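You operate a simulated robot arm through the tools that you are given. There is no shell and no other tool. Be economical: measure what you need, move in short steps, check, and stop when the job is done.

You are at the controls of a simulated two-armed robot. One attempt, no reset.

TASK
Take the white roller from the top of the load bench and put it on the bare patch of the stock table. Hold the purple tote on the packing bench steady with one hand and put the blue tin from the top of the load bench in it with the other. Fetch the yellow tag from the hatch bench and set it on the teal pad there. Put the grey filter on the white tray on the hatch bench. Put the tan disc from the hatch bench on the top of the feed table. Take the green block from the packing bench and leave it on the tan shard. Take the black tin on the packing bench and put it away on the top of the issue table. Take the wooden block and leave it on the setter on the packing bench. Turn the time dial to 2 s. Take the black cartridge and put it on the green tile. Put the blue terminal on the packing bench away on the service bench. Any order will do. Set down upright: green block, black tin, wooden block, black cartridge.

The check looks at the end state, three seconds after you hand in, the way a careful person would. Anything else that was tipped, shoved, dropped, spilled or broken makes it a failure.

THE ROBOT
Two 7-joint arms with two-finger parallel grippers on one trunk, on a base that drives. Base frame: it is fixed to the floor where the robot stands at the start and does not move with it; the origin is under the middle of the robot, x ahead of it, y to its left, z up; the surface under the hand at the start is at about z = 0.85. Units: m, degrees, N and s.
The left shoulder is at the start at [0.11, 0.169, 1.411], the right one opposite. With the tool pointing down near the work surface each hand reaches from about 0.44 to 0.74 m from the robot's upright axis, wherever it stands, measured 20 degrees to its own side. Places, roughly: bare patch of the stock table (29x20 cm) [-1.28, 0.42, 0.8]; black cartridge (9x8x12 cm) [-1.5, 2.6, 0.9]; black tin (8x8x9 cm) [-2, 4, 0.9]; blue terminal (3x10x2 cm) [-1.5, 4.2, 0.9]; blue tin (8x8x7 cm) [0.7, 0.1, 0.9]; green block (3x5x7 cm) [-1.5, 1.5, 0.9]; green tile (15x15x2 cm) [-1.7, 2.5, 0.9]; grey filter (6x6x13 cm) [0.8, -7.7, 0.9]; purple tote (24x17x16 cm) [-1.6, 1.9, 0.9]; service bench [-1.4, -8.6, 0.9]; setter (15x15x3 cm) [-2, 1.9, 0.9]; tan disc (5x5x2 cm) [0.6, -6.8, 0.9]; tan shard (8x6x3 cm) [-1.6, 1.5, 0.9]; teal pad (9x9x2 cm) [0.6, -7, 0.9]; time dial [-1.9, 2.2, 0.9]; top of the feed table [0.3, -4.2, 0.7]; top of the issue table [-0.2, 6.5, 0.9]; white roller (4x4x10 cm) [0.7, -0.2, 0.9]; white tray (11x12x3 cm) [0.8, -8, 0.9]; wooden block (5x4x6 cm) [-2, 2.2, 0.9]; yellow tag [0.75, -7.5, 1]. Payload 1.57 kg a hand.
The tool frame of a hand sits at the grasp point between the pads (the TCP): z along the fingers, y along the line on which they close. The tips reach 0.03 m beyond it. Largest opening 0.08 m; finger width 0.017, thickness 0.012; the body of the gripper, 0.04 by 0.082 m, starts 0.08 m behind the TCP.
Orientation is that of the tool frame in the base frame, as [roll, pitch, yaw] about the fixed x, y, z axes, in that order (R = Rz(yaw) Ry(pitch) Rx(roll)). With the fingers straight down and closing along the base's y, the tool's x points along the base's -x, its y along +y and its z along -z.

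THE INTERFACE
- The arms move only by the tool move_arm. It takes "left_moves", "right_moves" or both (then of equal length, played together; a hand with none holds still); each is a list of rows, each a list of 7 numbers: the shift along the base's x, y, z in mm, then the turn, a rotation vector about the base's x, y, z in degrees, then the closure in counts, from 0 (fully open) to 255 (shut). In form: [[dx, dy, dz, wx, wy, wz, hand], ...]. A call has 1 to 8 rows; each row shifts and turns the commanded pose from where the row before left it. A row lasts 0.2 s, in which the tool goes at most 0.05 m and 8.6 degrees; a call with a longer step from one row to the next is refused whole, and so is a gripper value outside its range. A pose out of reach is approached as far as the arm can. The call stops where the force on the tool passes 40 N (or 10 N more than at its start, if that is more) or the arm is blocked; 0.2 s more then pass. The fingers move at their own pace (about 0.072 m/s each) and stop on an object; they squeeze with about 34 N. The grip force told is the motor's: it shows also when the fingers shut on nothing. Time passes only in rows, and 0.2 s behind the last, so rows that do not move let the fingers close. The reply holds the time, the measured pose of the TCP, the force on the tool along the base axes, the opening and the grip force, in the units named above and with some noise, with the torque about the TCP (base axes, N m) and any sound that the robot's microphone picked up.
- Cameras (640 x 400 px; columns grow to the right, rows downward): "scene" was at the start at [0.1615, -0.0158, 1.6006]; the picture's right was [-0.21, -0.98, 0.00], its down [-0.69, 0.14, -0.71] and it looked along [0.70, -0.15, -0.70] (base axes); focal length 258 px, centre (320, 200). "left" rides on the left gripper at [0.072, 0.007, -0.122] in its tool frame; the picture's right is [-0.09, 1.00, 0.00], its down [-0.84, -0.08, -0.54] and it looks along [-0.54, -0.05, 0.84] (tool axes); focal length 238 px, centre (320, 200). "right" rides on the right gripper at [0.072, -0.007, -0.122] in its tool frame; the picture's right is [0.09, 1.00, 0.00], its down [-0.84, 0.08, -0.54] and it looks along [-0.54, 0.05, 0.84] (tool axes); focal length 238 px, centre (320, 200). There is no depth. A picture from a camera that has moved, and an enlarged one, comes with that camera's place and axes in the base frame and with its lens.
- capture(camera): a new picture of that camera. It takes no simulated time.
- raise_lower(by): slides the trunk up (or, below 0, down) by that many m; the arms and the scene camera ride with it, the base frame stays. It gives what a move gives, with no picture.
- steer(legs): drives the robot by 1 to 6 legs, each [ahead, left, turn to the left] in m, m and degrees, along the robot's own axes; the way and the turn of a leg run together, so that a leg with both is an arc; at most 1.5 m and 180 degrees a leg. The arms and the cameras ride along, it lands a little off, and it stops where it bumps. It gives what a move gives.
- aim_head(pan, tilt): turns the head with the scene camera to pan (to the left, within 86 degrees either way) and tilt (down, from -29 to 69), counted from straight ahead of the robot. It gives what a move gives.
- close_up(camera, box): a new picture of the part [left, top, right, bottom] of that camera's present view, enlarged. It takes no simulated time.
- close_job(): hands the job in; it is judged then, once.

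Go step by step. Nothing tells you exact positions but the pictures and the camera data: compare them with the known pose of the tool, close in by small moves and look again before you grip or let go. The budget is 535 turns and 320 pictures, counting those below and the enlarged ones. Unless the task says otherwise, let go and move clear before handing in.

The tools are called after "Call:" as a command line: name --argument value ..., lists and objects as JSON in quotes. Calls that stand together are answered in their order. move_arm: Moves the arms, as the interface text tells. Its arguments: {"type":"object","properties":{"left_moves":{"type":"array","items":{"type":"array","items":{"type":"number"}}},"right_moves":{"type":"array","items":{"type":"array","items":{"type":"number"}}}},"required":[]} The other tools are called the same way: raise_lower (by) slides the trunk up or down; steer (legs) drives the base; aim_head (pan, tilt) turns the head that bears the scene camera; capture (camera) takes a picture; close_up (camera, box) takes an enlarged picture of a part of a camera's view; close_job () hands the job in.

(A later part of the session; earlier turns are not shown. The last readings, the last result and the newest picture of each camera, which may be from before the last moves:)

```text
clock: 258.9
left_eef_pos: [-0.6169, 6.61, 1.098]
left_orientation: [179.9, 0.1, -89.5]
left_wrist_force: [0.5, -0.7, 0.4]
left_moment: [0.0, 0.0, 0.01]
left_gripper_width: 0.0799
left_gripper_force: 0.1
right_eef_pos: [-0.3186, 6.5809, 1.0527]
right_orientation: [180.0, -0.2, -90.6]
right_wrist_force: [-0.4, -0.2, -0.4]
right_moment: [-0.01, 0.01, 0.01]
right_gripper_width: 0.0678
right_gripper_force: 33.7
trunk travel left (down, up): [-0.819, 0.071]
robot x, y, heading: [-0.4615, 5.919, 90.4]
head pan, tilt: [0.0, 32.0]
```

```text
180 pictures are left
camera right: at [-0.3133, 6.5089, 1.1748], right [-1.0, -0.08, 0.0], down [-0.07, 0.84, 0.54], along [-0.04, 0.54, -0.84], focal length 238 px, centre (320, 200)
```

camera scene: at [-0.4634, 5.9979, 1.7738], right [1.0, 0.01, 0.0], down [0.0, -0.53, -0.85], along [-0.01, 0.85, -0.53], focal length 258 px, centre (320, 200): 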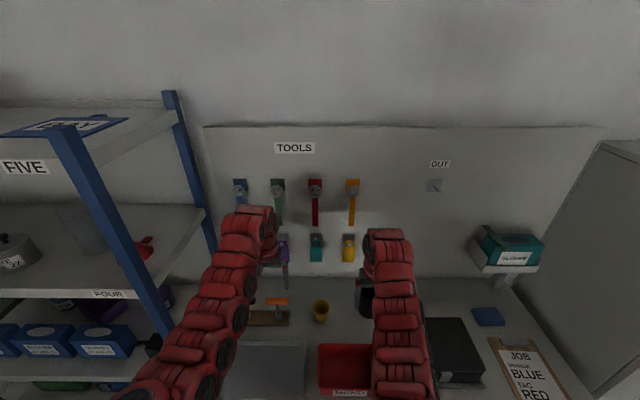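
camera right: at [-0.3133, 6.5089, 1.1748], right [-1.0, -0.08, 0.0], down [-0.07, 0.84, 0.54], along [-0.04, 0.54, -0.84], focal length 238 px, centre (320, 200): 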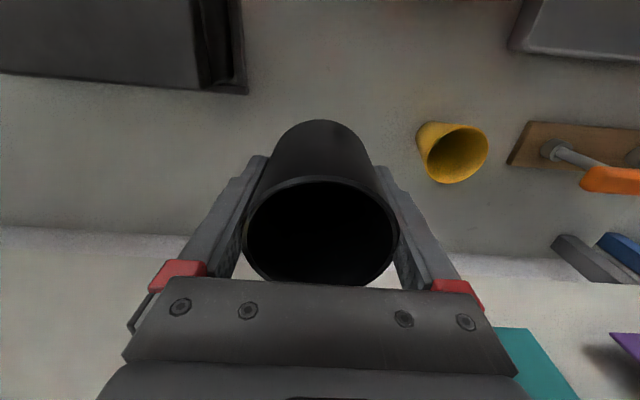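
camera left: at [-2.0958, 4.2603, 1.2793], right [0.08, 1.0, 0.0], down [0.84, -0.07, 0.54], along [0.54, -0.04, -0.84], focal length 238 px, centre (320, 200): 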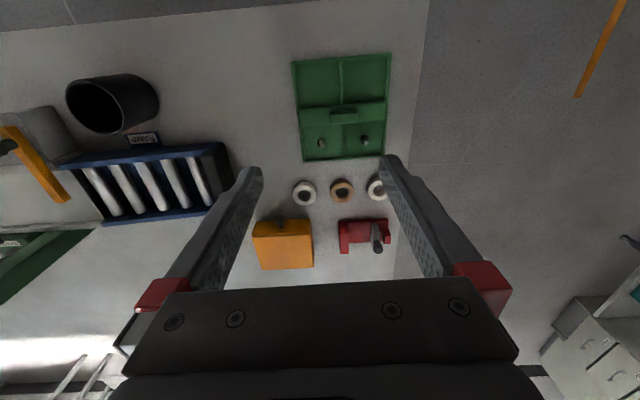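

Call:
move_arm --right_moves '[[4, 0, -40, 0, 0, 0, 255], [0, 0, -35, 0, 0, 0, 255], [0, 0, 0, 0, 0, 0, 255]]'

Call:
capture --camera "right"

Call:
close_up --camera "scene" --box '[260, 220, 460, 380]'

```text
clock: 259.7
left_eef_pos: [-0.6172, 6.6114, 1.0974]
left_orientation: [179.9, 0.0, -89.6]
left_wrist_force: [0.5, 0.0, 0.0]
left_moment: [0.03, 0.0, 0.02]
left_gripper_width: 0.0801
left_gripper_force: 0.1
right_eef_pos: [-0.315, 6.5819, 0.9775]
right_orientation: [179.9, -0.4, -90.7]
right_wrist_force: [0.9, 0.1, -1.1]
right_moment: [0.0, 0.02, 0.02]
right_gripper_width: 0.0679
right_gripper_force: 33.7
trunk travel left (down, up): [-0.819, 0.071]
robot x, y, heading: [-0.4653, 5.915, 90.6]
head pan, tilt: [0.0, 32.0]
```

```text
179 pictures are left
camera right: at [-0.3091, 6.5102, 1.0994], right [-1.0, -0.08, 0.0], down [-0.07, 0.84, 0.54], along [-0.04, 0.53, -0.84], focal length 238 px, centre (320, 200)
```

right: 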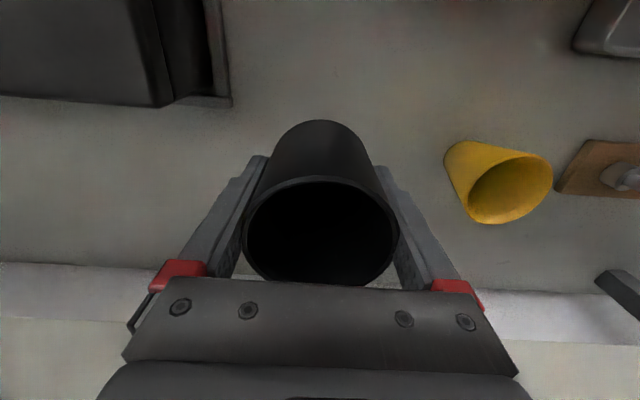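

```text
2.50 times, centred on (360, 300) of scene
camera zoom: at [-0.4646, 6.0887, 1.7137], right [1.0, 0.01, 0.0], down [0.0, -0.53, -0.85], along [-0.01, 0.85, -0.53], focal length 646 px, centre (220, -50)
```

zoom: 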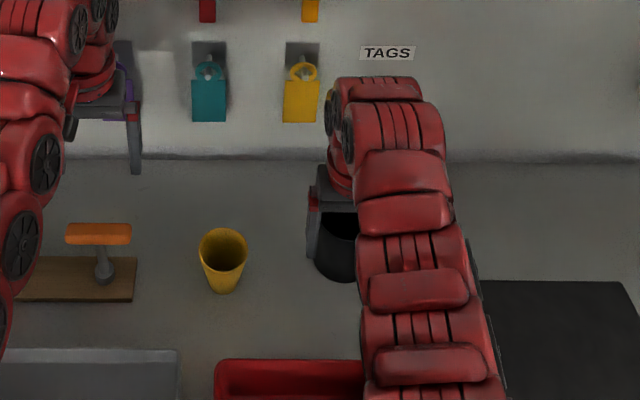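

Call:
move_arm --right_moves '[[0, 0, -15, 0, 0, 0, 255], [0, 0, -10, 0, 0, 0, 255], [0, 0, 0, 0, 0, 0, 255]]'

Call:
move_arm --right_moves '[[0, 0, -5, 0, 0, 0, 255], [0, 0, -5, 0, 0, 0, 255], [0, 0, 0, 0, 0, 0, 255]]'

Call:
move_arm --right_moves '[[0, 0, -5, 0, 0, 0, 255], [0, 0, 0, 0, 0, 0, 255]]'

```text
clock: 260.5
left_eef_pos: [-0.6171, 6.6102, 1.0976]
left_orientation: [180.0, -0.1, -89.5]
left_wrist_force: [-0.3, -0.1, -0.2]
left_moment: [0.0, -0.02, -0.02]
left_gripper_width: 0.0801
left_gripper_force: 0.0
right_eef_pos: [-0.3143, 6.5825, 0.9509]
right_orientation: [-179.9, -0.4, -90.6]
right_wrist_force: [0.2, -0.8, -1.0]
right_moment: [0.0, 0.0, 0.02]
right_gripper_width: 0.0678
right_gripper_force: 33.6
trunk travel left (down, up): [-0.819, 0.071]
robot x, y, heading: [-0.4624, 5.9174, 90.5]
head pan, tilt: [0.0, 32.0]
```

```text
clock: 261.3
left_eef_pos: [-0.6185, 6.611, 1.0976]
left_orientation: [180.0, 0.0, -89.5]
left_wrist_force: [-0.7, 1.2, 0.4]
left_moment: [-0.01, 0.01, -0.02]
left_gripper_width: 0.0798
left_gripper_force: 0.2
right_eef_pos: [-0.3146, 6.5812, 0.9423]
right_orientation: [-179.9, -0.2, -90.6]
right_wrist_force: [-0.2, 0.3, -0.8]
right_moment: [-0.02, 0.01, -0.02]
right_gripper_width: 0.068
right_gripper_force: 34.2
trunk travel left (down, up): [-0.819, 0.071]
robot x, y, heading: [-0.4631, 5.9174, 90.2]
head pan, tilt: [0.0, 32.0]
```

```text
clock: 261.9
left_eef_pos: [-0.6175, 6.6111, 1.0974]
left_orientation: [179.9, 0.0, -89.4]
left_wrist_force: [0.8, -0.3, 0.2]
left_moment: [0.0, -0.01, -0.01]
left_gripper_width: 0.0801
left_gripper_force: 0.1
right_eef_pos: [-0.3142, 6.5814, 0.9362]
right_orientation: [-180.0, -0.3, -90.6]
right_wrist_force: [-0.8, -0.2, -1.1]
right_moment: [-0.02, -0.01, -0.02]
right_gripper_width: 0.0677
right_gripper_force: 33.8
trunk travel left (down, up): [-0.819, 0.071]
robot x, y, heading: [-0.4656, 5.9179, 90.4]
head pan, tilt: [0.0, 32.0]
```

Call:
move_arm --right_moves '[[0, 0, -5, 0, 0, 0, 255], [0, 0, 0, 0, 0, 0, 255]]'

Call:
move_arm --right_moves '[[0, 0, -5, 0, 0, 0, 255], [0, 0, 0, 0, 0, 0, 255]]'

Call:
move_arm --right_moves '[[0, 0, -4, 0, 0, 0, 255], [0, 0, 0, 0, 0, 0, 255]]'

```text
clock: 262.5
left_eef_pos: [-0.617, 6.6105, 1.0973]
left_orientation: [179.9, 0.0, -89.5]
left_wrist_force: [-0.3, 0.1, 0.2]
left_moment: [0.02, 0.04, -0.01]
left_gripper_width: 0.0799
left_gripper_force: 0.0
right_eef_pos: [-0.314, 6.5821, 0.9311]
right_orientation: [180.0, -0.4, -90.6]
right_wrist_force: [-0.4, 0.6, -0.9]
right_moment: [0.0, 0.02, 0.01]
right_gripper_width: 0.0678
right_gripper_force: 34.2
trunk travel left (down, up): [-0.819, 0.071]
robot x, y, heading: [-0.4677, 5.915, 90.5]
head pan, tilt: [0.0, 32.0]
```

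```text
clock: 263.1
left_eef_pos: [-0.6175, 6.6105, 1.098]
left_orientation: [179.8, -0.1, -89.5]
left_wrist_force: [-0.8, 0.8, 0.7]
left_moment: [-0.01, 0.02, 0.03]
left_gripper_width: 0.0798
left_gripper_force: 0.1
right_eef_pos: [-0.3144, 6.5821, 0.9257]
right_orientation: [-179.9, -0.4, -90.6]
right_wrist_force: [0.4, 0.2, -0.4]
right_moment: [0.01, 0.01, 0.0]
right_gripper_width: 0.0677
right_gripper_force: 34.2
trunk travel left (down, up): [-0.819, 0.071]
robot x, y, heading: [-0.4647, 5.917, 90.4]
head pan, tilt: [0.0, 32.0]
```

```text
clock: 263.7
left_eef_pos: [-0.6173, 6.6094, 1.0969]
left_orientation: [180.0, 0.0, -89.5]
left_wrist_force: [0.5, 0.5, 0.0]
left_moment: [-0.03, 0.01, 0.0]
left_gripper_width: 0.0799
left_gripper_force: 0.1
right_eef_pos: [-0.314, 6.5829, 0.9225]
right_orientation: [-180.0, -0.4, -90.6]
right_wrist_force: [-0.3, 0.0, -0.9]
right_moment: [-0.02, -0.01, 0.0]
right_gripper_width: 0.0676
right_gripper_force: 34.6
trunk travel left (down, up): [-0.819, 0.071]
robot x, y, heading: [-0.4627, 5.917, 90.4]
head pan, tilt: [0.0, 32.0]
```

Call:
move_arm --right_moves '[[0, 0, -3, 0, 0, 0, 255], [0, 0, -3, 0, 0, 0, 255], [0, 0, 0, 0, 0, 0, 255]]'

Call:
move_arm --right_moves '[[0, 0, -3, 0, 0, 0, 255], [0, 0, -3, 0, 0, 0, 255], [0, 0, 0, 0, 0, 0, 255]]'

```text
clock: 264.5
left_eef_pos: [-0.6174, 6.6103, 1.0977]
left_orientation: [179.9, 0.0, -89.4]
left_wrist_force: [-0.3, -0.7, -0.1]
left_moment: [-0.03, -0.02, 0.04]
left_gripper_width: 0.0801
left_gripper_force: 0.0
right_eef_pos: [-0.3136, 6.5826, 0.9156]
right_orientation: [179.9, -0.4, -90.6]
right_wrist_force: [-0.3, -0.7, -0.6]
right_moment: [0.02, 0.01, 0.0]
right_gripper_width: 0.0675
right_gripper_force: 33.8
trunk travel left (down, up): [-0.819, 0.071]
robot x, y, heading: [-0.4612, 5.9147, 90.3]
head pan, tilt: [0.0, 32.0]
```

```text
clock: 265.3
left_eef_pos: [-0.617, 6.6109, 1.0984]
left_orientation: [179.8, 0.0, -89.4]
left_wrist_force: [0.3, 0.1, 0.1]
left_moment: [0.01, 0.0, 0.0]
left_gripper_width: 0.0801
left_gripper_force: 0.1
right_eef_pos: [-0.315, 6.5814, 0.9116]
right_orientation: [-180.0, -0.4, -90.6]
right_wrist_force: [-0.3, -0.4, -0.8]
right_moment: [-0.03, 0.0, -0.01]
right_gripper_width: 0.0677
right_gripper_force: 33.6
trunk travel left (down, up): [-0.819, 0.071]
robot x, y, heading: [-0.4657, 5.9174, 90.6]
head pan, tilt: [0.0, 32.0]
```

Call:
move_arm --right_moves '[[0, 0, -3, 0, 0, 0, 255], [0, 0, -2, 0, 0, 0, 255], [0, 0, 0, 0, 0, 0, 255]]'

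Call:
move_arm --right_moves '[[0, 0, -3, 0, 0, 0, 255], [0, 0, -2, 0, 0, 0, 255], [0, 0, 0, 0, 0, 0, 255]]'

Call:
capture --camera "right"

```text
clock: 266.1
left_eef_pos: [-0.6173, 6.6103, 1.0981]
left_orientation: [179.8, 0.1, -89.5]
left_wrist_force: [-0.1, -0.1, 0.3]
left_moment: [0.03, -0.01, -0.02]
left_gripper_width: 0.0802
left_gripper_force: 0.2
right_eef_pos: [-0.3147, 6.5811, 0.9055]
right_orientation: [180.0, -0.3, -90.5]
right_wrist_force: [0.4, 0.1, -0.9]
right_moment: [0.01, -0.01, 0.02]
right_gripper_width: 0.0675
right_gripper_force: 34.1
trunk travel left (down, up): [-0.819, 0.071]
robot x, y, heading: [-0.4613, 5.9173, 90.7]
head pan, tilt: [0.0, 32.0]
```

```text
clock: 266.9
left_eef_pos: [-0.6187, 6.6098, 1.0991]
left_orientation: [180.0, 0.2, -89.5]
left_wrist_force: [-0.5, 0.4, 0.0]
left_moment: [0.01, 0.0, 0.01]
left_gripper_width: 0.08
left_gripper_force: 0.0
right_eef_pos: [-0.3152, 6.5809, 0.9029]
right_orientation: [-180.0, -0.1, -90.6]
right_wrist_force: [-0.9, 3.7, 16.4]
right_moment: [-0.19, 0.17, 0.02]
right_gripper_width: 0.0674
right_gripper_force: 34.0
trunk travel left (down, up): [-0.819, 0.071]
robot x, y, heading: [-0.4638, 5.9196, 90.3]
head pan, tilt: [0.0, 32.0]
```

```text
177 pictures are left
camera right: at [-0.3099, 6.5092, 1.0249], right [-1.0, -0.08, 0.0], down [-0.07, 0.84, 0.54], along [-0.04, 0.54, -0.84], focal length 238 px, centre (320, 200)
```

right: 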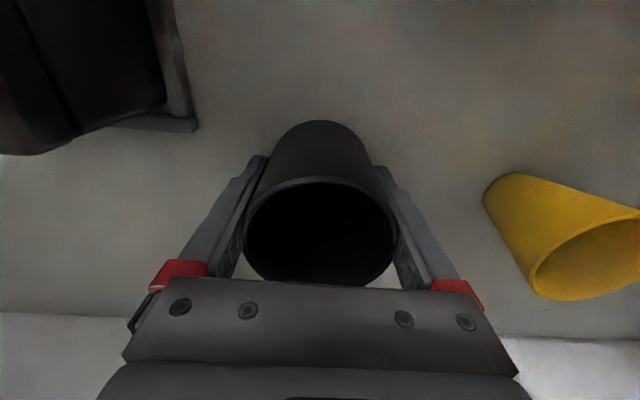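

Contact at table z≈0.85. I release and lift straight up.

Call:
move_arm --right_moves '[[0, 0, 1, 0, 0, 0, 255], [0, 0, 0, 0, 0, 0, 20], [0, 0, 0, 0, 0, 0, 0], [0, 0, 0, 0, 0, 0, 0]]'

Call:
capture --camera "right"

Call:
move_arm --right_moves '[[0, 0, 35, 0, 0, 0, 0], [0, 0, 40, 0, 0, 0, 0], [0, 0, 45, 0, 0, 0, 0], [0, 0, 45, 0, 0, 0, 0]]'

Call:
capture --camera "right"

```text
clock: 267.9
left_eef_pos: [-0.6182, 6.6112, 1.0978]
left_orientation: [179.8, 0.0, -89.4]
left_wrist_force: [0.9, 0.1, 0.5]
left_moment: [-0.02, -0.01, -0.01]
left_gripper_width: 0.08
left_gripper_force: 0.0
right_eef_pos: [-0.3155, 6.5814, 0.901]
right_orientation: [-180.0, -0.4, -90.6]
right_wrist_force: [0.4, 0.1, -0.2]
right_moment: [-0.01, -0.05, 0.0]
right_gripper_width: 0.08
right_gripper_force: 0.1
trunk travel left (down, up): [-0.819, 0.071]
robot x, y, heading: [-0.4645, 5.9166, 90.4]
head pan, tilt: [0.0, 32.0]
```

```text
176 pictures are left
camera right: at [-0.3094, 6.5102, 1.0236], right [-1.0, -0.08, 0.0], down [-0.07, 0.84, 0.54], along [-0.04, 0.53, -0.84], focal length 238 px, centre (320, 200)
```

right: 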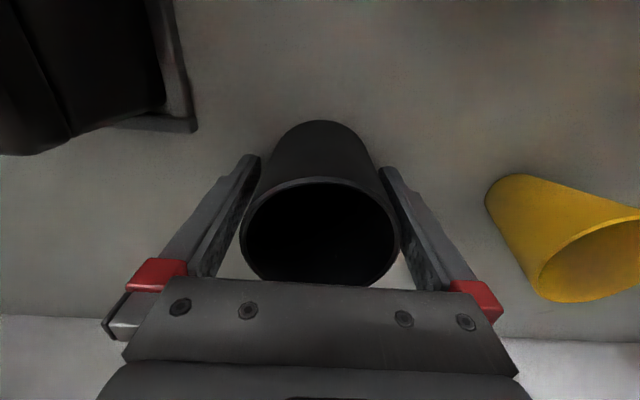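

```text
clock: 268.9
left_eef_pos: [-0.617, 6.6105, 1.0979]
left_orientation: [179.9, 0.0, -89.5]
left_wrist_force: [-0.2, 0.2, 0.8]
left_moment: [0.02, -0.01, -0.01]
left_gripper_width: 0.0801
left_gripper_force: 0.0
right_eef_pos: [-0.3137, 6.5816, 1.0699]
right_orientation: [180.0, -0.3, -90.7]
right_wrist_force: [0.2, 0.0, -0.1]
right_moment: [0.0, 0.01, -0.01]
right_gripper_width: 0.0802
right_gripper_force: 0.1
trunk travel left (down, up): [-0.819, 0.071]
robot x, y, heading: [-0.4632, 5.9204, 90.4]
head pan, tilt: [0.0, 32.0]
```

```text
175 pictures are left
camera right: at [-0.3087, 6.5087, 1.1912], right [-1.0, -0.08, 0.0], down [-0.07, 0.84, 0.54], along [-0.04, 0.54, -0.84], focal length 238 px, centre (320, 200)
```

right: 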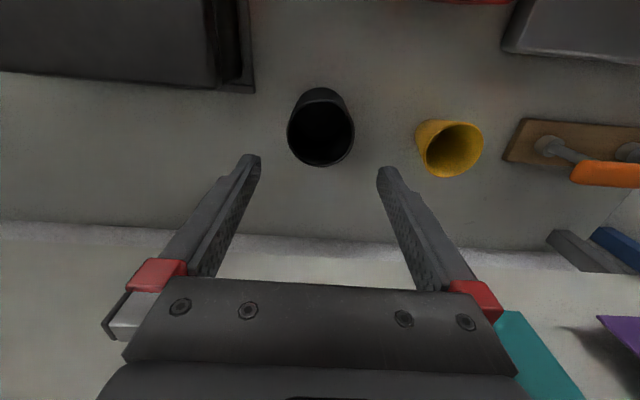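

The black tin is set on the issue table. Next the blue terminal: back off, turn left, and approach the bench's front corner.

Call:
raise_lower --by 0.06

Call:
steer --legs '[[-0.78, 0, 0], [0, 0, 89.5], [0, 0.85, 0]]'

Call:
aim_head --pan 0 --tilt 45

Call:
capture --camera "scene"

```text
clock: 269.9
left_eef_pos: [-0.6186, 6.6112, 1.1578]
left_orientation: [179.9, 0.0, -89.6]
left_wrist_force: [0.3, 0.1, -1.2]
left_moment: [-0.03, -0.03, 0.0]
left_gripper_width: 0.08
left_gripper_force: 0.0
right_eef_pos: [-0.3153, 6.5814, 1.1287]
right_orientation: [180.0, -0.4, -90.5]
right_wrist_force: [0.2, 1.0, 0.7]
right_moment: [0.01, 0.01, -0.01]
right_gripper_width: 0.08
right_gripper_force: 0.0
trunk travel left (down, up): [-0.879, 0.011]
robot x, y, heading: [-0.4636, 5.9161, 90.5]
head pan, tilt: [0.0, 32.0]
```

```text
clock: 282.0
left_eef_pos: [-1.1615, 4.156, 1.158]
left_orientation: [179.9, 0.0, -0.5]
left_wrist_force: [0.2, -0.3, 0.9]
left_moment: [0.0, 0.02, 0.0]
left_gripper_width: 0.0801
left_gripper_force: 0.0
right_eef_pos: [-1.1255, 4.4587, 1.1275]
right_orientation: [180.0, -0.4, -1.7]
right_wrist_force: [-0.1, -0.3, 0.3]
right_moment: [0.05, 0.02, -0.01]
right_gripper_width: 0.0802
right_gripper_force: 0.0
trunk travel left (down, up): [-0.879, 0.011]
robot x, y, heading: [-0.4644, 4.2934, 179.6]
head pan, tilt: [0.0, 32.0]
```

```text
clock: 282.8
left_eef_pos: [-1.1604, 4.1546, 1.1584]
left_orientation: [179.9, 0.0, -0.5]
left_wrist_force: [0.1, -0.6, 0.3]
left_moment: [-0.01, 0.0, 0.03]
left_gripper_width: 0.0798
left_gripper_force: 0.1
right_eef_pos: [-1.1262, 4.4565, 1.127]
right_orientation: [-179.9, -0.4, -1.7]
right_wrist_force: [-0.4, 0.2, 0.5]
right_moment: [-0.04, -0.01, -0.02]
right_gripper_width: 0.0802
right_gripper_force: 0.0
trunk travel left (down, up): [-0.879, 0.011]
robot x, y, heading: [-0.4646, 4.2954, 179.3]
head pan, tilt: [0.0, 45.0]
```

```text
174 pictures are left
camera scene: at [-0.6253, 4.2978, 1.7543], right [0.01, 1.0, 0.0], down [0.71, -0.01, -0.71], along [-0.71, 0.01, -0.71], focal length 258 px, centre (320, 200)
```

scene: 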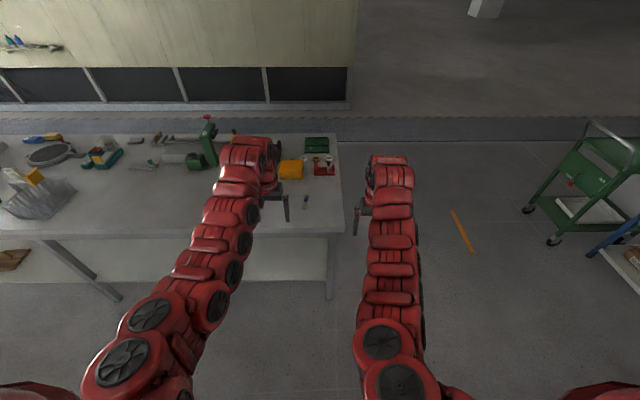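

Call:
close_up --camera "scene" --box '[280, 180, 340, 225]'

Call:
steer --legs '[[0.35, -0.06, 0]]'

Call:
capture --camera "left"

```text
8.89 times, centred on (310, 202) of scene
camera zoom: at [-0.6253, 4.2978, 1.7543], right [0.01, 1.0, 0.0], down [0.71, -0.01, -0.71], along [-0.71, 0.01, -0.71], focal length 2297 px, centre (409, 178)
```

zoom: 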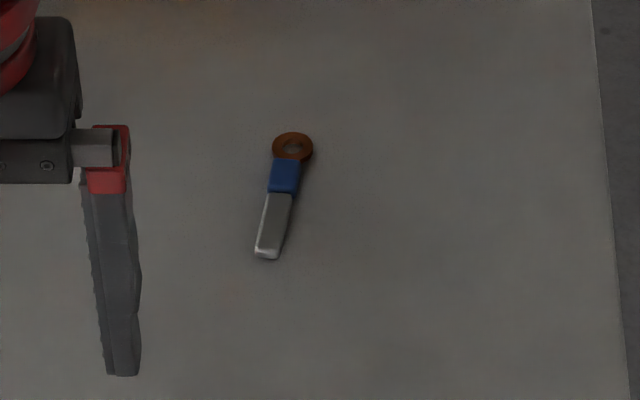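

```text
clock: 285.1
left_eef_pos: [-1.5091, 4.2183, 1.1582]
left_orientation: [179.8, 0.1, -0.4]
left_wrist_force: [-0.3, -0.3, 0.3]
left_moment: [0.0, 0.02, -0.02]
left_gripper_width: 0.08
left_gripper_force: 0.0
right_eef_pos: [-1.476, 4.5195, 1.1287]
right_orientation: [-179.9, -0.3, -1.8]
right_wrist_force: [-0.2, -0.3, -0.6]
right_moment: [-0.04, 0.03, -0.02]
right_gripper_width: 0.0799
right_gripper_force: 0.1
trunk travel left (down, up): [-0.879, 0.011]
robot x, y, heading: [-0.8176, 4.3571, 179.3]
head pan, tilt: [0.0, 45.0]
```

```text
172 pictures are left
camera left: at [-1.4389, 4.2093, 1.2794], right [-0.1, -0.99, 0.0], down [-0.84, 0.09, 0.54], along [-0.54, 0.05, -0.84], focal length 238 px, centre (320, 200)
```

left: 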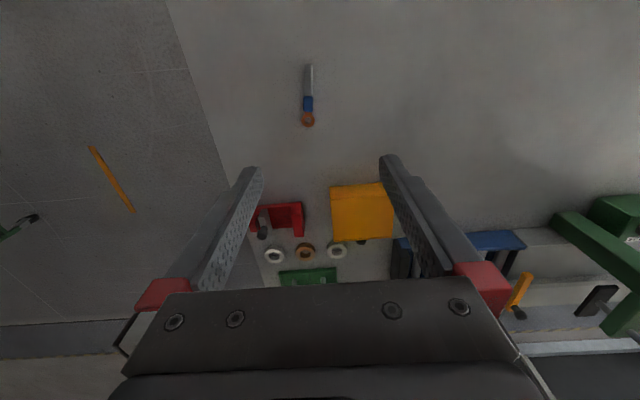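

The terminal lies at ≈ [−1.504, 4.236], axis yaw ≈ −8°. I lower the trunk and position the left hand.

Call:
raise_lower --by -0.11

Call:
move_arm --left_moves '[[6, 17, -40, 0, 0, -7.5, 0], [0, 0, -30, 0, 0, 0, 0], [0, 0, 0, 0, 0, 0, 0]]'

Call:
capture --camera "left"

```text
clock: 286.5
left_eef_pos: [-1.5124, 4.2171, 1.0478]
left_orientation: [179.8, 0.0, -0.5]
left_wrist_force: [-0.2, -0.1, 0.1]
left_moment: [0.0, 0.0, 0.02]
left_gripper_width: 0.0801
left_gripper_force: 0.1
right_eef_pos: [-1.4766, 4.5205, 1.0179]
right_orientation: [-180.0, -0.3, -1.7]
right_wrist_force: [-0.3, 1.2, -0.5]
right_moment: [0.01, -0.02, -0.01]
right_gripper_width: 0.08
right_gripper_force: 0.0
trunk travel left (down, up): [-0.769, 0.121]
robot x, y, heading: [-0.8151, 4.3544, 179.6]
head pan, tilt: [0.0, 45.0]
```

```text
clock: 287.3
left_eef_pos: [-1.5064, 4.235, 0.9769]
left_orientation: [179.8, 0.0, -8.0]
left_wrist_force: [-0.1, 0.3, -0.4]
left_moment: [0.01, 0.01, 0.01]
left_gripper_width: 0.0798
left_gripper_force: 0.0
right_eef_pos: [-1.4778, 4.5203, 1.0185]
right_orientation: [179.9, -0.3, -1.7]
right_wrist_force: [-0.4, 0.0, -0.4]
right_moment: [0.0, -0.01, 0.01]
right_gripper_width: 0.0797
right_gripper_force: 0.2
trunk travel left (down, up): [-0.769, 0.121]
robot x, y, heading: [-0.8153, 4.3571, 179.6]
head pan, tilt: [0.0, 45.0]
```

```text
171 pictures are left
camera left: at [-1.436, 4.2169, 1.0983], right [-0.23, -0.97, 0.0], down [-0.82, 0.19, 0.54], along [-0.53, 0.12, -0.84], focal length 238 px, centre (320, 200)
```

left: 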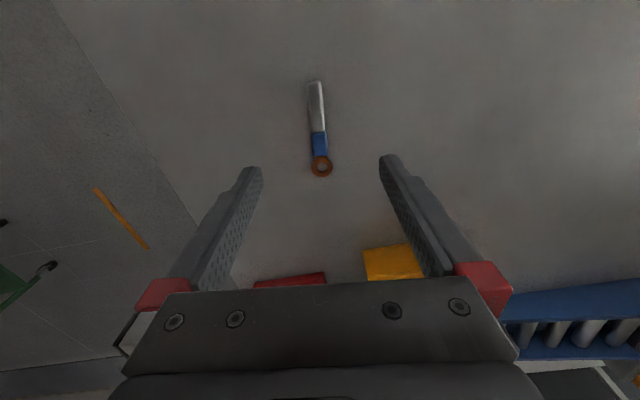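

Call:
move_arm --left_moves '[[5, -1, -40, 0, 0, 0, 0], [0, 0, -35, 0, 0, 0, 0], [0, 0, -14, 0, 0, 0, 0], [0, 0, 0, 0, 0, 0, 0]]'

Call:
capture --camera "left"

```text
clock: 288.3
left_eef_pos: [-1.5011, 4.2346, 0.8904]
left_orientation: [179.8, 0.1, -8.0]
left_wrist_force: [-1.5, -1.7, 7.6]
left_moment: [0.38, -0.04, 0.14]
left_gripper_width: 0.0794
left_gripper_force: 0.0
right_eef_pos: [-1.4763, 4.5192, 1.018]
right_orientation: [-180.0, -0.3, -1.7]
right_wrist_force: [-0.1, 0.3, 0.2]
right_moment: [0.01, 0.0, 0.02]
right_gripper_width: 0.08
right_gripper_force: 0.1
trunk travel left (down, up): [-0.769, 0.121]
robot x, y, heading: [-0.8126, 4.3582, 179.4]
head pan, tilt: [0.0, 45.0]
```

```text
170 pictures are left
camera left: at [-1.4312, 4.2158, 1.0111], right [-0.23, -0.97, 0.0], down [-0.82, 0.19, 0.54], along [-0.53, 0.12, -0.84], focal length 238 px, centre (320, 200)
```

left: 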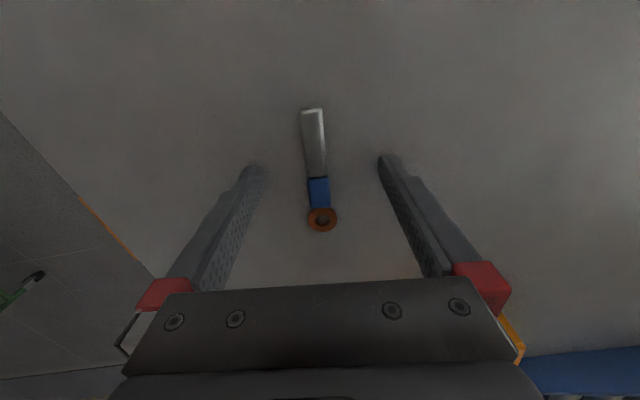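

Fingertips just touch the bench; I raise 3 mm and close.

Call:
move_arm --left_moves '[[0, 0, 4, 0, 0, 0, 0], [0, 0, 0, 0, 0, 0, 130], [0, 0, 0, 0, 0, 0, 200], [0, 0, 0, 0, 0, 0, 255], [0, 0, 0, 0, 0, 0, 255], [0, 0, 0, 0, 0, 0, 255]]'

Call:
move_arm --left_moves '[[0, 0, 30, 0, 0, 0, 255], [0, 0, 30, 0, 0, 0, 255], [0, 0, 30, 0, 0, 0, 255], [0, 0, 30, 0, 0, 0, 255]]'

Call:
capture --camera "left"

```text
clock: 289.7
left_eef_pos: [-1.5004, 4.233, 0.8927]
left_orientation: [-180.0, 0.0, -8.0]
left_wrist_force: [-0.4, 0.3, 0.1]
left_moment: [-0.04, 0.0, 0.0]
left_gripper_width: 0.015
left_gripper_force: 30.5
right_eef_pos: [-1.4784, 4.5201, 1.0172]
right_orientation: [179.9, -0.4, -1.7]
right_wrist_force: [0.2, -0.1, 0.0]
right_moment: [0.01, -0.01, 0.01]
right_gripper_width: 0.08
right_gripper_force: 0.1
trunk travel left (down, up): [-0.769, 0.121]
robot x, y, heading: [-0.8165, 4.3575, 179.4]
head pan, tilt: [0.0, 45.0]
```

```text
clock: 290.7
left_eef_pos: [-1.5007, 4.234, 1.0129]
left_orientation: [-180.0, -0.1, -8.0]
left_wrist_force: [0.0, -0.5, 0.0]
left_moment: [-0.01, 0.01, -0.02]
left_gripper_width: 0.0146
left_gripper_force: 30.6
right_eef_pos: [-1.4766, 4.5192, 1.0177]
right_orientation: [-179.9, -0.3, -1.6]
right_wrist_force: [0.2, 0.2, -0.6]
right_moment: [-0.01, -0.02, -0.01]
right_gripper_width: 0.0798
right_gripper_force: 0.1
trunk travel left (down, up): [-0.769, 0.121]
robot x, y, heading: [-0.8154, 4.3565, 179.4]
head pan, tilt: [0.0, 45.0]
```

```text
169 pictures are left
camera left: at [-1.4312, 4.2164, 1.1344], right [-0.23, -0.97, 0.0], down [-0.82, 0.19, 0.54], along [-0.53, 0.12, -0.84], focal length 238 px, centre (320, 200)
```

left: 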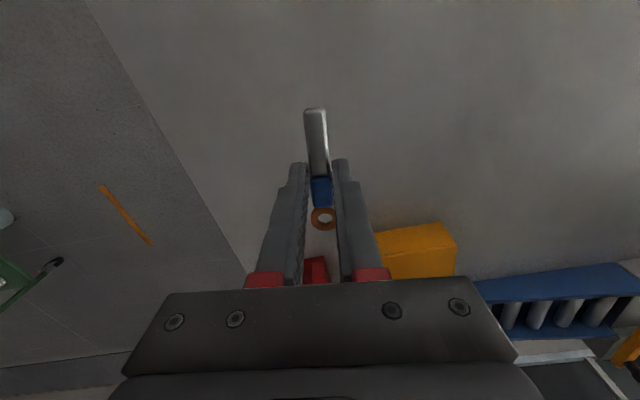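

Terminal held. Now the long trip south: back up, turn to face −y, and drive along the aisle.

Call:
raise_lower --by 0.11

Call:
steer --legs '[[-0.45, 0, 0], [0, 0, 90.5], [1.4, 0, 0], [1.4, 0, 0]]'

Call:
aim_head --pan 0 --tilt 20

Call:
capture --camera "scene"

```text
clock: 292.1
left_eef_pos: [-1.5007, 4.2331, 1.123]
left_orientation: [179.9, -0.1, -8.0]
left_wrist_force: [0.5, 0.6, 0.5]
left_moment: [0.0, 0.0, -0.02]
left_gripper_width: 0.0146
left_gripper_force: 31.0
right_eef_pos: [-1.4769, 4.5205, 1.1276]
right_orientation: [180.0, -0.4, -1.8]
right_wrist_force: [0.4, -0.4, 0.0]
right_moment: [-0.01, -0.01, -0.02]
right_gripper_width: 0.0802
right_gripper_force: 0.1
trunk travel left (down, up): [-0.879, 0.011]
robot x, y, heading: [-0.8143, 4.358, 179.7]
head pan, tilt: [0.0, 45.0]
```

```text
clock: 311.8
left_eef_pos: [-0.3169, 0.8673, 1.1231]
left_orientation: [179.9, 0.0, 80.9]
left_wrist_force: [-0.3, -0.3, -0.8]
left_moment: [-0.02, 0.01, -0.04]
left_gripper_width: 0.0148
left_gripper_force: 30.8
right_eef_pos: [-0.6017, 0.898, 1.1268]
right_orientation: [-180.0, -0.3, 87.0]
right_wrist_force: [0.2, 0.1, 0.3]
right_moment: [0.02, 0.0, 0.0]
right_gripper_width: 0.0801
right_gripper_force: 0.1
trunk travel left (down, up): [-0.879, 0.011]
robot x, y, heading: [-0.4282, 1.5535, -91.6]
head pan, tilt: [0.0, 45.0]
```

```text
clock: 312.7
left_eef_pos: [-0.3166, 0.8661, 1.1227]
left_orientation: [179.9, 0.0, 80.8]
left_wrist_force: [0.1, 0.7, 0.0]
left_moment: [0.03, 0.01, 0.02]
left_gripper_width: 0.0147
left_gripper_force: 30.5
right_eef_pos: [-0.6003, 0.8968, 1.1283]
right_orientation: [-180.0, -0.4, 87.0]
right_wrist_force: [-0.5, -0.3, 0.0]
right_moment: [-0.01, 0.02, 0.01]
right_gripper_width: 0.08
right_gripper_force: 0.1
trunk travel left (down, up): [-0.879, 0.011]
robot x, y, heading: [-0.4247, 1.5529, -91.5]
head pan, tilt: [0.0, 20.0]
```

```text
168 pictures are left
camera scene: at [-0.4304, 1.3833, 1.7928], right [-1.0, 0.03, 0.0], down [0.01, 0.34, -0.94], along [-0.03, -0.94, -0.34], focal length 258 px, centre (320, 200)
```

scene: 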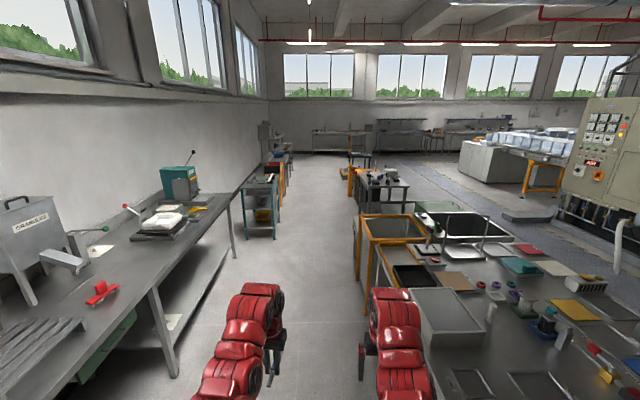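

The aisle continues ahead, about 1 m wide near the teal cart, centred near x ≈ −0.42. I drive on.

Call:
steer --legs '[[0, 0, 1.5], [1.4, 0, 0], [1.0, 0, 0]]'

Call:
capture --camera "scene"

```text
clock: 324.8
left_eef_pos: [-0.3203, -1.5185, 1.1231]
left_orientation: [179.9, 0.0, 82.2]
left_wrist_force: [-0.4, 0.4, 0.1]
left_moment: [0.01, 0.01, -0.04]
left_gripper_width: 0.015
left_gripper_force: 31.1
right_eef_pos: [-0.6062, -1.4946, 1.1289]
right_orientation: [-179.9, -0.3, 88.4]
right_wrist_force: [1.1, 0.2, 0.3]
right_moment: [-0.03, 0.01, 0.01]
right_gripper_width: 0.08
right_gripper_force: 0.0
trunk travel left (down, up): [-0.879, 0.011]
robot x, y, heading: [-0.4473, -0.8327, -90.3]
head pan, tilt: [0.0, 20.0]
```

```text
167 pictures are left
camera scene: at [-0.4461, -1.0054, 1.7929], right [-1.0, 0.01, 0.0], down [0.0, 0.34, -0.94], along [-0.01, -0.94, -0.34], focal length 258 px, centre (320, 200)
```

scene: 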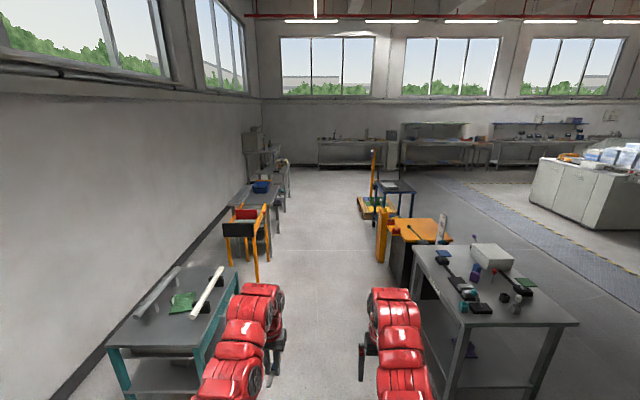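

The way is clear. The low grey table with the blue item ahead-left is likely the feed table; I drive on toward y ≈ −4.8.

Call:
steer --legs '[[1.4, 0.0, 0], [1.4, -0.05, 0], [1.2, -0.05, 0]]'

Call:
capture --camera "scene"

```text
clock: 344.1
left_eef_pos: [-0.5506, -5.532, 1.1227]
left_orientation: [179.8, -0.1, 80.0]
left_wrist_force: [0.1, -0.5, -0.6]
left_moment: [0.01, 0.03, -0.03]
left_gripper_width: 0.0148
left_gripper_force: 31.0
right_eef_pos: [-0.8352, -5.4964, 1.127]
right_orientation: [-179.9, -0.4, 86.1]
right_wrist_force: [0.3, 0.2, 0.5]
right_moment: [0.0, 0.02, -0.02]
right_gripper_width: 0.08
right_gripper_force: 0.1
trunk travel left (down, up): [-0.879, 0.011]
robot x, y, heading: [-0.651, -4.8432, -92.4]
head pan, tilt: [0.0, 20.0]
```

```text
166 pictures are left
camera scene: at [-0.6572, -5.0133, 1.7929], right [-1.0, 0.05, 0.0], down [0.02, 0.34, -0.94], along [-0.04, -0.94, -0.34], focal length 258 px, centre (320, 200)
```

scene: 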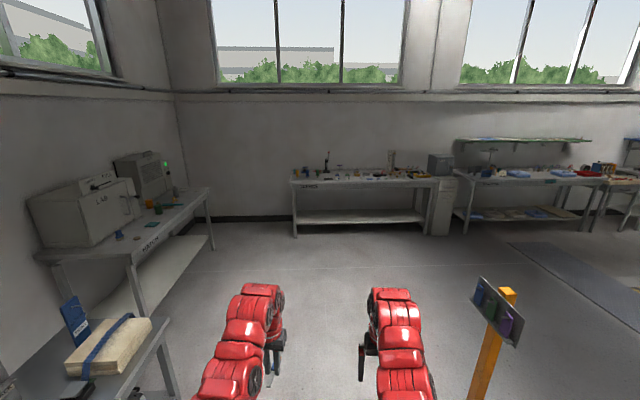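

The service bench is ahead at y≈−8.2 front edge, the hatch bench on the left. I approach the service bench.

Call:
steer --legs '[[1.3, 0, 2.4], [0.9, -0.45, 0]]'

Call:
aim_head --pan 0 --tilt 30

Call:
capture --camera "scene"

```text
clock: 355.5
left_eef_pos: [-0.9944, -7.7415, 1.122]
left_orientation: [179.9, 0.0, 82.6]
left_wrist_force: [0.0, -0.9, -0.4]
left_moment: [0.0, 0.03, -0.01]
left_gripper_width: 0.0149
left_gripper_force: 30.9
right_eef_pos: [-1.2805, -7.7198, 1.1275]
right_orientation: [179.9, -0.4, 89.2]
right_wrist_force: [-0.2, 1.2, 0.4]
right_moment: [-0.01, 0.01, -0.03]
right_gripper_width: 0.0798
right_gripper_force: 0.1
trunk travel left (down, up): [-0.879, 0.011]
robot x, y, heading: [-1.1276, -7.0551, -89.7]
head pan, tilt: [0.0, 20.0]
```

```text
clock: 356.2
left_eef_pos: [-0.9945, -7.7412, 1.1227]
left_orientation: [179.8, 0.0, 82.7]
left_wrist_force: [-0.3, 0.0, -1.3]
left_moment: [0.01, 0.0, 0.0]
left_gripper_width: 0.0146
left_gripper_force: 30.7
right_eef_pos: [-1.2808, -7.7213, 1.1272]
right_orientation: [180.0, -0.3, 89.0]
right_wrist_force: [-0.7, 0.3, 0.4]
right_moment: [0.0, -0.02, 0.02]
right_gripper_width: 0.08
right_gripper_force: 0.0
trunk travel left (down, up): [-0.879, 0.011]
robot x, y, heading: [-1.1273, -7.0575, -89.8]
head pan, tilt: [0.0, 30.0]
```

```text
165 pictures are left
camera scene: at [-1.1258, -7.2276, 1.7768], right [-1.0, 0.0, 0.0], down [0.0, 0.5, -0.87], along [0.0, -0.87, -0.5], focal length 258 px, centre (320, 200)
```

scene: 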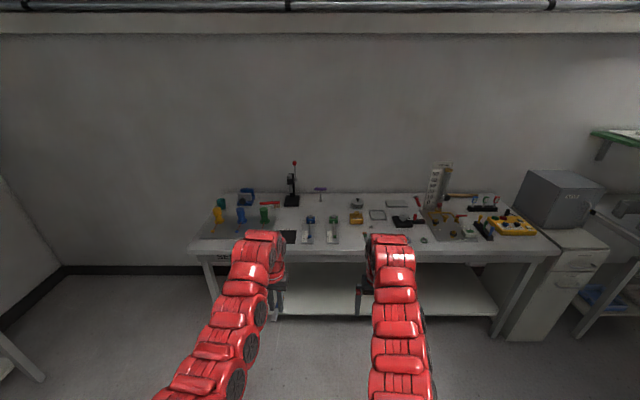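

Call:
close_up --camera "scene" --box '[185, 155, 380, 270]'

Call:
close_up --camera "scene" --box '[370, 155, 565, 270]'

```text
3.28 times, centred on (282, 212) of scene
camera zoom: at [-1.1258, -7.2276, 1.7768], right [-1.0, 0.0, 0.0], down [0.0, 0.5, -0.87], along [0.0, -0.87, -0.5], focal length 848 px, centre (443, 159)
```

zoom: 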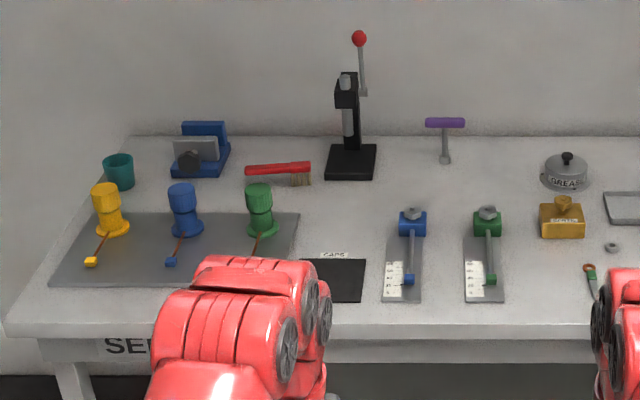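

```text
3.28 times, centred on (468, 212) of scene
camera zoom: at [-1.1258, -7.2276, 1.7768], right [-1.0, 0.0, 0.0], down [0.0, 0.5, -0.87], along [0.0, -0.87, -0.5], focal length 848 px, centre (-164, 159)
```

zoom: 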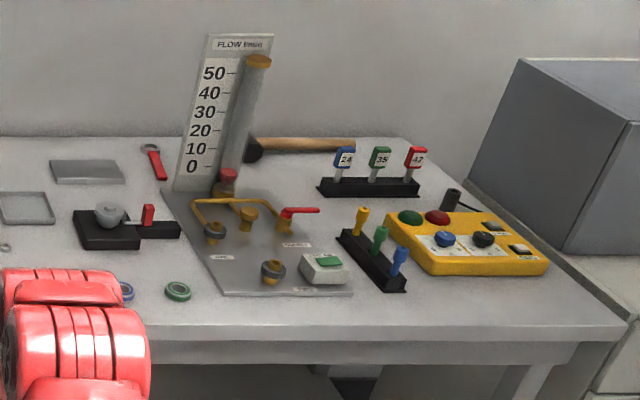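

There is a free spot on the service bench near [−1.295, −8.41], right of the green gadget. I strafe right 0.3 m and drive ahead.

Call:
steer --legs '[[0, -0.3, 0], [0.64, 0, 0]]'

Call:
raise_lower --by -0.08

Call:
capture --camera "left"

Call:
capture --camera "scene"

```text
clock: 361.4
left_eef_pos: [-1.2912, -8.3788, 1.1231]
left_orientation: [180.0, 0.0, 82.7]
left_wrist_force: [-0.6, 0.6, -0.8]
left_moment: [0.01, -0.01, -0.01]
left_gripper_width: 0.0149
left_gripper_force: 31.1
right_eef_pos: [-1.5789, -8.3578, 1.1288]
right_orientation: [-180.0, -0.4, 89.1]
right_wrist_force: [0.1, -0.2, -0.4]
right_moment: [-0.01, -0.02, -0.02]
right_gripper_width: 0.0801
right_gripper_force: 0.1
trunk travel left (down, up): [-0.879, 0.011]
robot x, y, heading: [-1.4243, -7.6949, -89.8]
head pan, tilt: [0.0, 30.0]
```

```text
clock: 362.6
left_eef_pos: [-1.2926, -8.3783, 1.0419]
left_orientation: [179.9, 0.0, 82.7]
left_wrist_force: [0.4, 0.3, 0.2]
left_moment: [-0.01, 0.02, 0.02]
left_gripper_width: 0.0148
left_gripper_force: 31.2
right_eef_pos: [-1.5783, -8.357, 1.0489]
right_orientation: [-180.0, -0.5, 89.0]
right_wrist_force: [0.1, 0.1, 0.0]
right_moment: [-0.01, 0.0, 0.0]
right_gripper_width: 0.0801
right_gripper_force: 0.0
trunk travel left (down, up): [-0.799, 0.091]
robot x, y, heading: [-1.4274, -7.6949, -89.8]
head pan, tilt: [0.0, 30.0]
```

```text
162 pictures are left
camera left: at [-1.2778, -8.3098, 1.164], right [0.98, -0.22, 0.0], down [-0.18, -0.82, 0.54], along [-0.12, -0.53, -0.84], focal length 238 px, centre (320, 200)
```

left: 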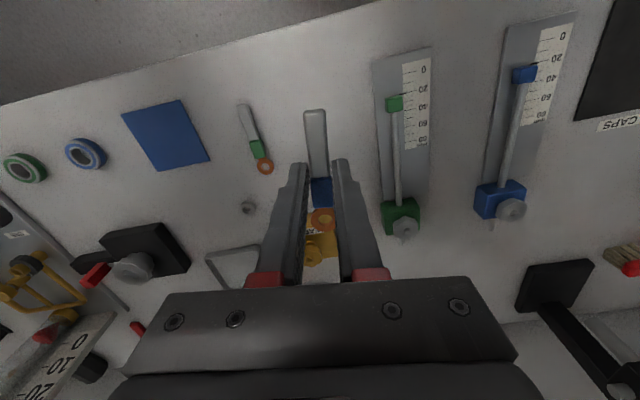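

```text
161 pictures are left
camera scene: at [-1.4243, -7.8647, 1.6968], right [-1.0, 0.0, 0.0], down [0.0, 0.5, -0.87], along [0.0, -0.87, -0.5], focal length 258 px, centre (320, 200)
```

scene: 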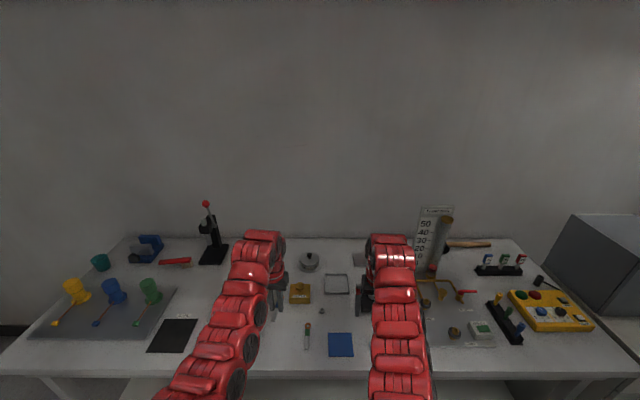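

The spot directly below, between the green terminal and the gauge, is free. I lower the terminal.

Call:
move_arm --left_moves '[[0, 0, -45, 0, 0, 0, 255], [0, 0, -45, 0, 0, 0, 255], [0, 0, -40, 0, 0, 0, 255], [0, 0, -10, 0, 0, 0, 255], [0, 0, 0, 0, 0, 0, 255]]'

Call:
capture --camera "left"

```text
clock: 363.8
left_eef_pos: [-1.2934, -8.3785, 0.9015]
left_orientation: [180.0, -0.1, 82.7]
left_wrist_force: [0.0, 0.0, -0.7]
left_moment: [-0.01, -0.01, 0.01]
left_gripper_width: 0.0146
left_gripper_force: 30.4
right_eef_pos: [-1.5793, -8.3581, 1.0478]
right_orientation: [-180.0, -0.4, 89.2]
right_wrist_force: [-0.1, 0.5, -0.3]
right_moment: [0.01, -0.01, 0.01]
right_gripper_width: 0.08
right_gripper_force: 0.2
trunk travel left (down, up): [-0.799, 0.091]
robot x, y, heading: [-1.4249, -7.6939, -89.9]
head pan, tilt: [0.0, 30.0]
```

```text
160 pictures are left
camera left: at [-1.2776, -8.3097, 1.0236], right [0.98, -0.22, 0.0], down [-0.18, -0.82, 0.54], along [-0.12, -0.53, -0.84], focal length 238 px, centre (320, 200)
```

left: 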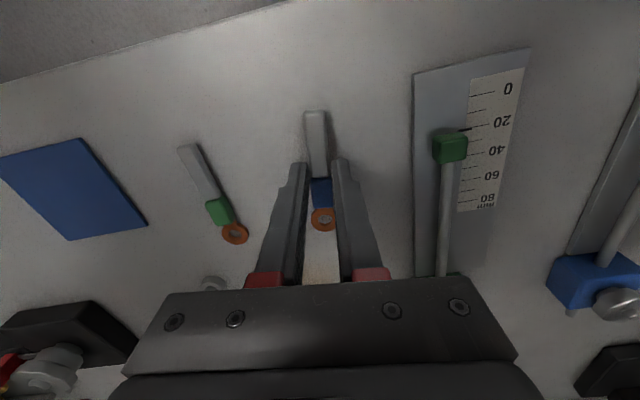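

Call:
move_arm --left_moves '[[0, 0, -4, 0, 0, 0, 255], [0, 0, -3, 0, 0, 0, 255], [0, 0, 0, 0, 0, 0, 255]]'

Call:
move_arm --left_moves '[[0, 0, -2, 0, 0, 0, 255], [0, 0, 0, 0, 0, 0, 255]]'

```text
clock: 364.6
left_eef_pos: [-1.2934, -8.3799, 0.8963]
left_orientation: [179.9, -0.1, 82.9]
left_wrist_force: [1.2, -0.1, -0.2]
left_moment: [0.0, -0.01, 0.02]
left_gripper_width: 0.0148
left_gripper_force: 30.6
right_eef_pos: [-1.579, -8.3592, 1.0479]
right_orientation: [-179.9, -0.4, 89.0]
right_wrist_force: [-0.1, 0.2, -1.0]
right_moment: [0.0, 0.0, -0.04]
right_gripper_width: 0.0799
right_gripper_force: 0.0
trunk travel left (down, up): [-0.799, 0.091]
robot x, y, heading: [-1.4269, -7.6961, -89.9]
head pan, tilt: [0.0, 30.0]
```

```text
clock: 365.2
left_eef_pos: [-1.2919, -8.3787, 0.8939]
left_orientation: [179.9, 0.0, 82.7]
left_wrist_force: [-0.5, -0.4, -0.7]
left_moment: [-0.01, 0.0, 0.0]
left_gripper_width: 0.0146
left_gripper_force: 30.2
right_eef_pos: [-1.5793, -8.3581, 1.0486]
right_orientation: [-179.9, -0.4, 89.1]
right_wrist_force: [0.1, 0.5, -0.2]
right_moment: [0.01, 0.0, -0.01]
right_gripper_width: 0.0801
right_gripper_force: 0.1
trunk travel left (down, up): [-0.799, 0.091]
robot x, y, heading: [-1.4252, -7.6954, -90.1]
head pan, tilt: [0.0, 30.0]
```

Call:
move_arm --left_moves '[[0, 0, -2, 0, 0, 0, 255], [0, 0, 0, 0, 0, 0, 255]]'

Call:
move_arm --left_moves '[[0, 0, -2, 0, 0, 0, 255], [0, 0, 0, 0, 0, 0, 255]]'

```text
clock: 365.8
left_eef_pos: [-1.2926, -8.3792, 0.8928]
left_orientation: [180.0, 0.0, 82.6]
left_wrist_force: [0.4, -0.6, 5.4]
left_moment: [-0.06, 0.0, 0.02]
left_gripper_width: 0.0148
left_gripper_force: 30.9
right_eef_pos: [-1.5786, -8.3571, 1.0484]
right_orientation: [-180.0, -0.4, 89.1]
right_wrist_force: [-1.0, -0.1, 0.0]
right_moment: [0.01, 0.02, 0.01]
right_gripper_width: 0.08
right_gripper_force: 0.0
trunk travel left (down, up): [-0.799, 0.091]
robot x, y, heading: [-1.4262, -7.6932, -90.1]
head pan, tilt: [0.0, 30.0]
```

```text
clock: 366.4
left_eef_pos: [-1.2935, -8.3802, 0.8932]
left_orientation: [180.0, 0.3, 82.7]
left_wrist_force: [1.6, -1.9, 20.7]
left_moment: [-0.3, -0.02, 0.03]
left_gripper_width: 0.0149
left_gripper_force: 31.4
right_eef_pos: [-1.5779, -8.357, 1.0496]
right_orientation: [-180.0, -0.3, 89.1]
right_wrist_force: [0.2, -0.7, 0.3]
right_moment: [0.0, 0.02, 0.0]
right_gripper_width: 0.08
right_gripper_force: 0.0
trunk travel left (down, up): [-0.799, 0.091]
robot x, y, heading: [-1.4254, -7.6964, -89.9]
head pan, tilt: [0.0, 30.0]
```

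Contact. I ease up, open partly, and lift.

Call:
move_arm --left_moves '[[0, 0, 3, 0, 0, 0, 255], [0, 0, 0, 0, 0, 0, 180], [0, 0, 0, 0, 0, 0, 130], [0, 0, 0, 0, 0, 0, 130], [0, 0, 40, 0, 0, 0, 130], [0, 0, 45, 0, 0, 0, 130], [0, 0, 45, 0, 0, 0, 0]]'

Call:
capture --camera "left"

```text
clock: 368.0
left_eef_pos: [-1.2926, -8.3792, 1.0243]
left_orientation: [179.9, 0.0, 82.6]
left_wrist_force: [0.5, 0.0, 0.3]
left_moment: [-0.05, 0.03, -0.02]
left_gripper_width: 0.08
left_gripper_force: 0.1
right_eef_pos: [-1.5796, -8.3583, 1.0481]
right_orientation: [-179.8, -0.4, 89.0]
right_wrist_force: [-0.8, 0.9, -0.3]
right_moment: [0.01, -0.02, 0.02]
right_gripper_width: 0.0801
right_gripper_force: 0.0
trunk travel left (down, up): [-0.799, 0.091]
robot x, y, heading: [-1.4243, -7.6941, -89.9]
head pan, tilt: [0.0, 30.0]
```

```text
159 pictures are left
camera left: at [-1.2777, -8.3091, 1.1459], right [0.98, -0.22, 0.0], down [-0.18, -0.82, 0.54], along [-0.12, -0.53, -0.84], focal length 238 px, centre (320, 200)
```

left: 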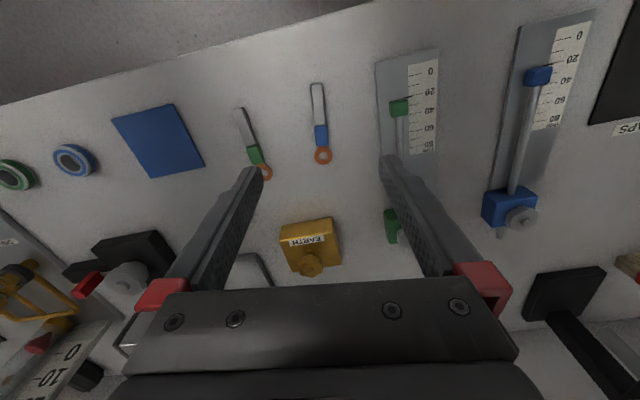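

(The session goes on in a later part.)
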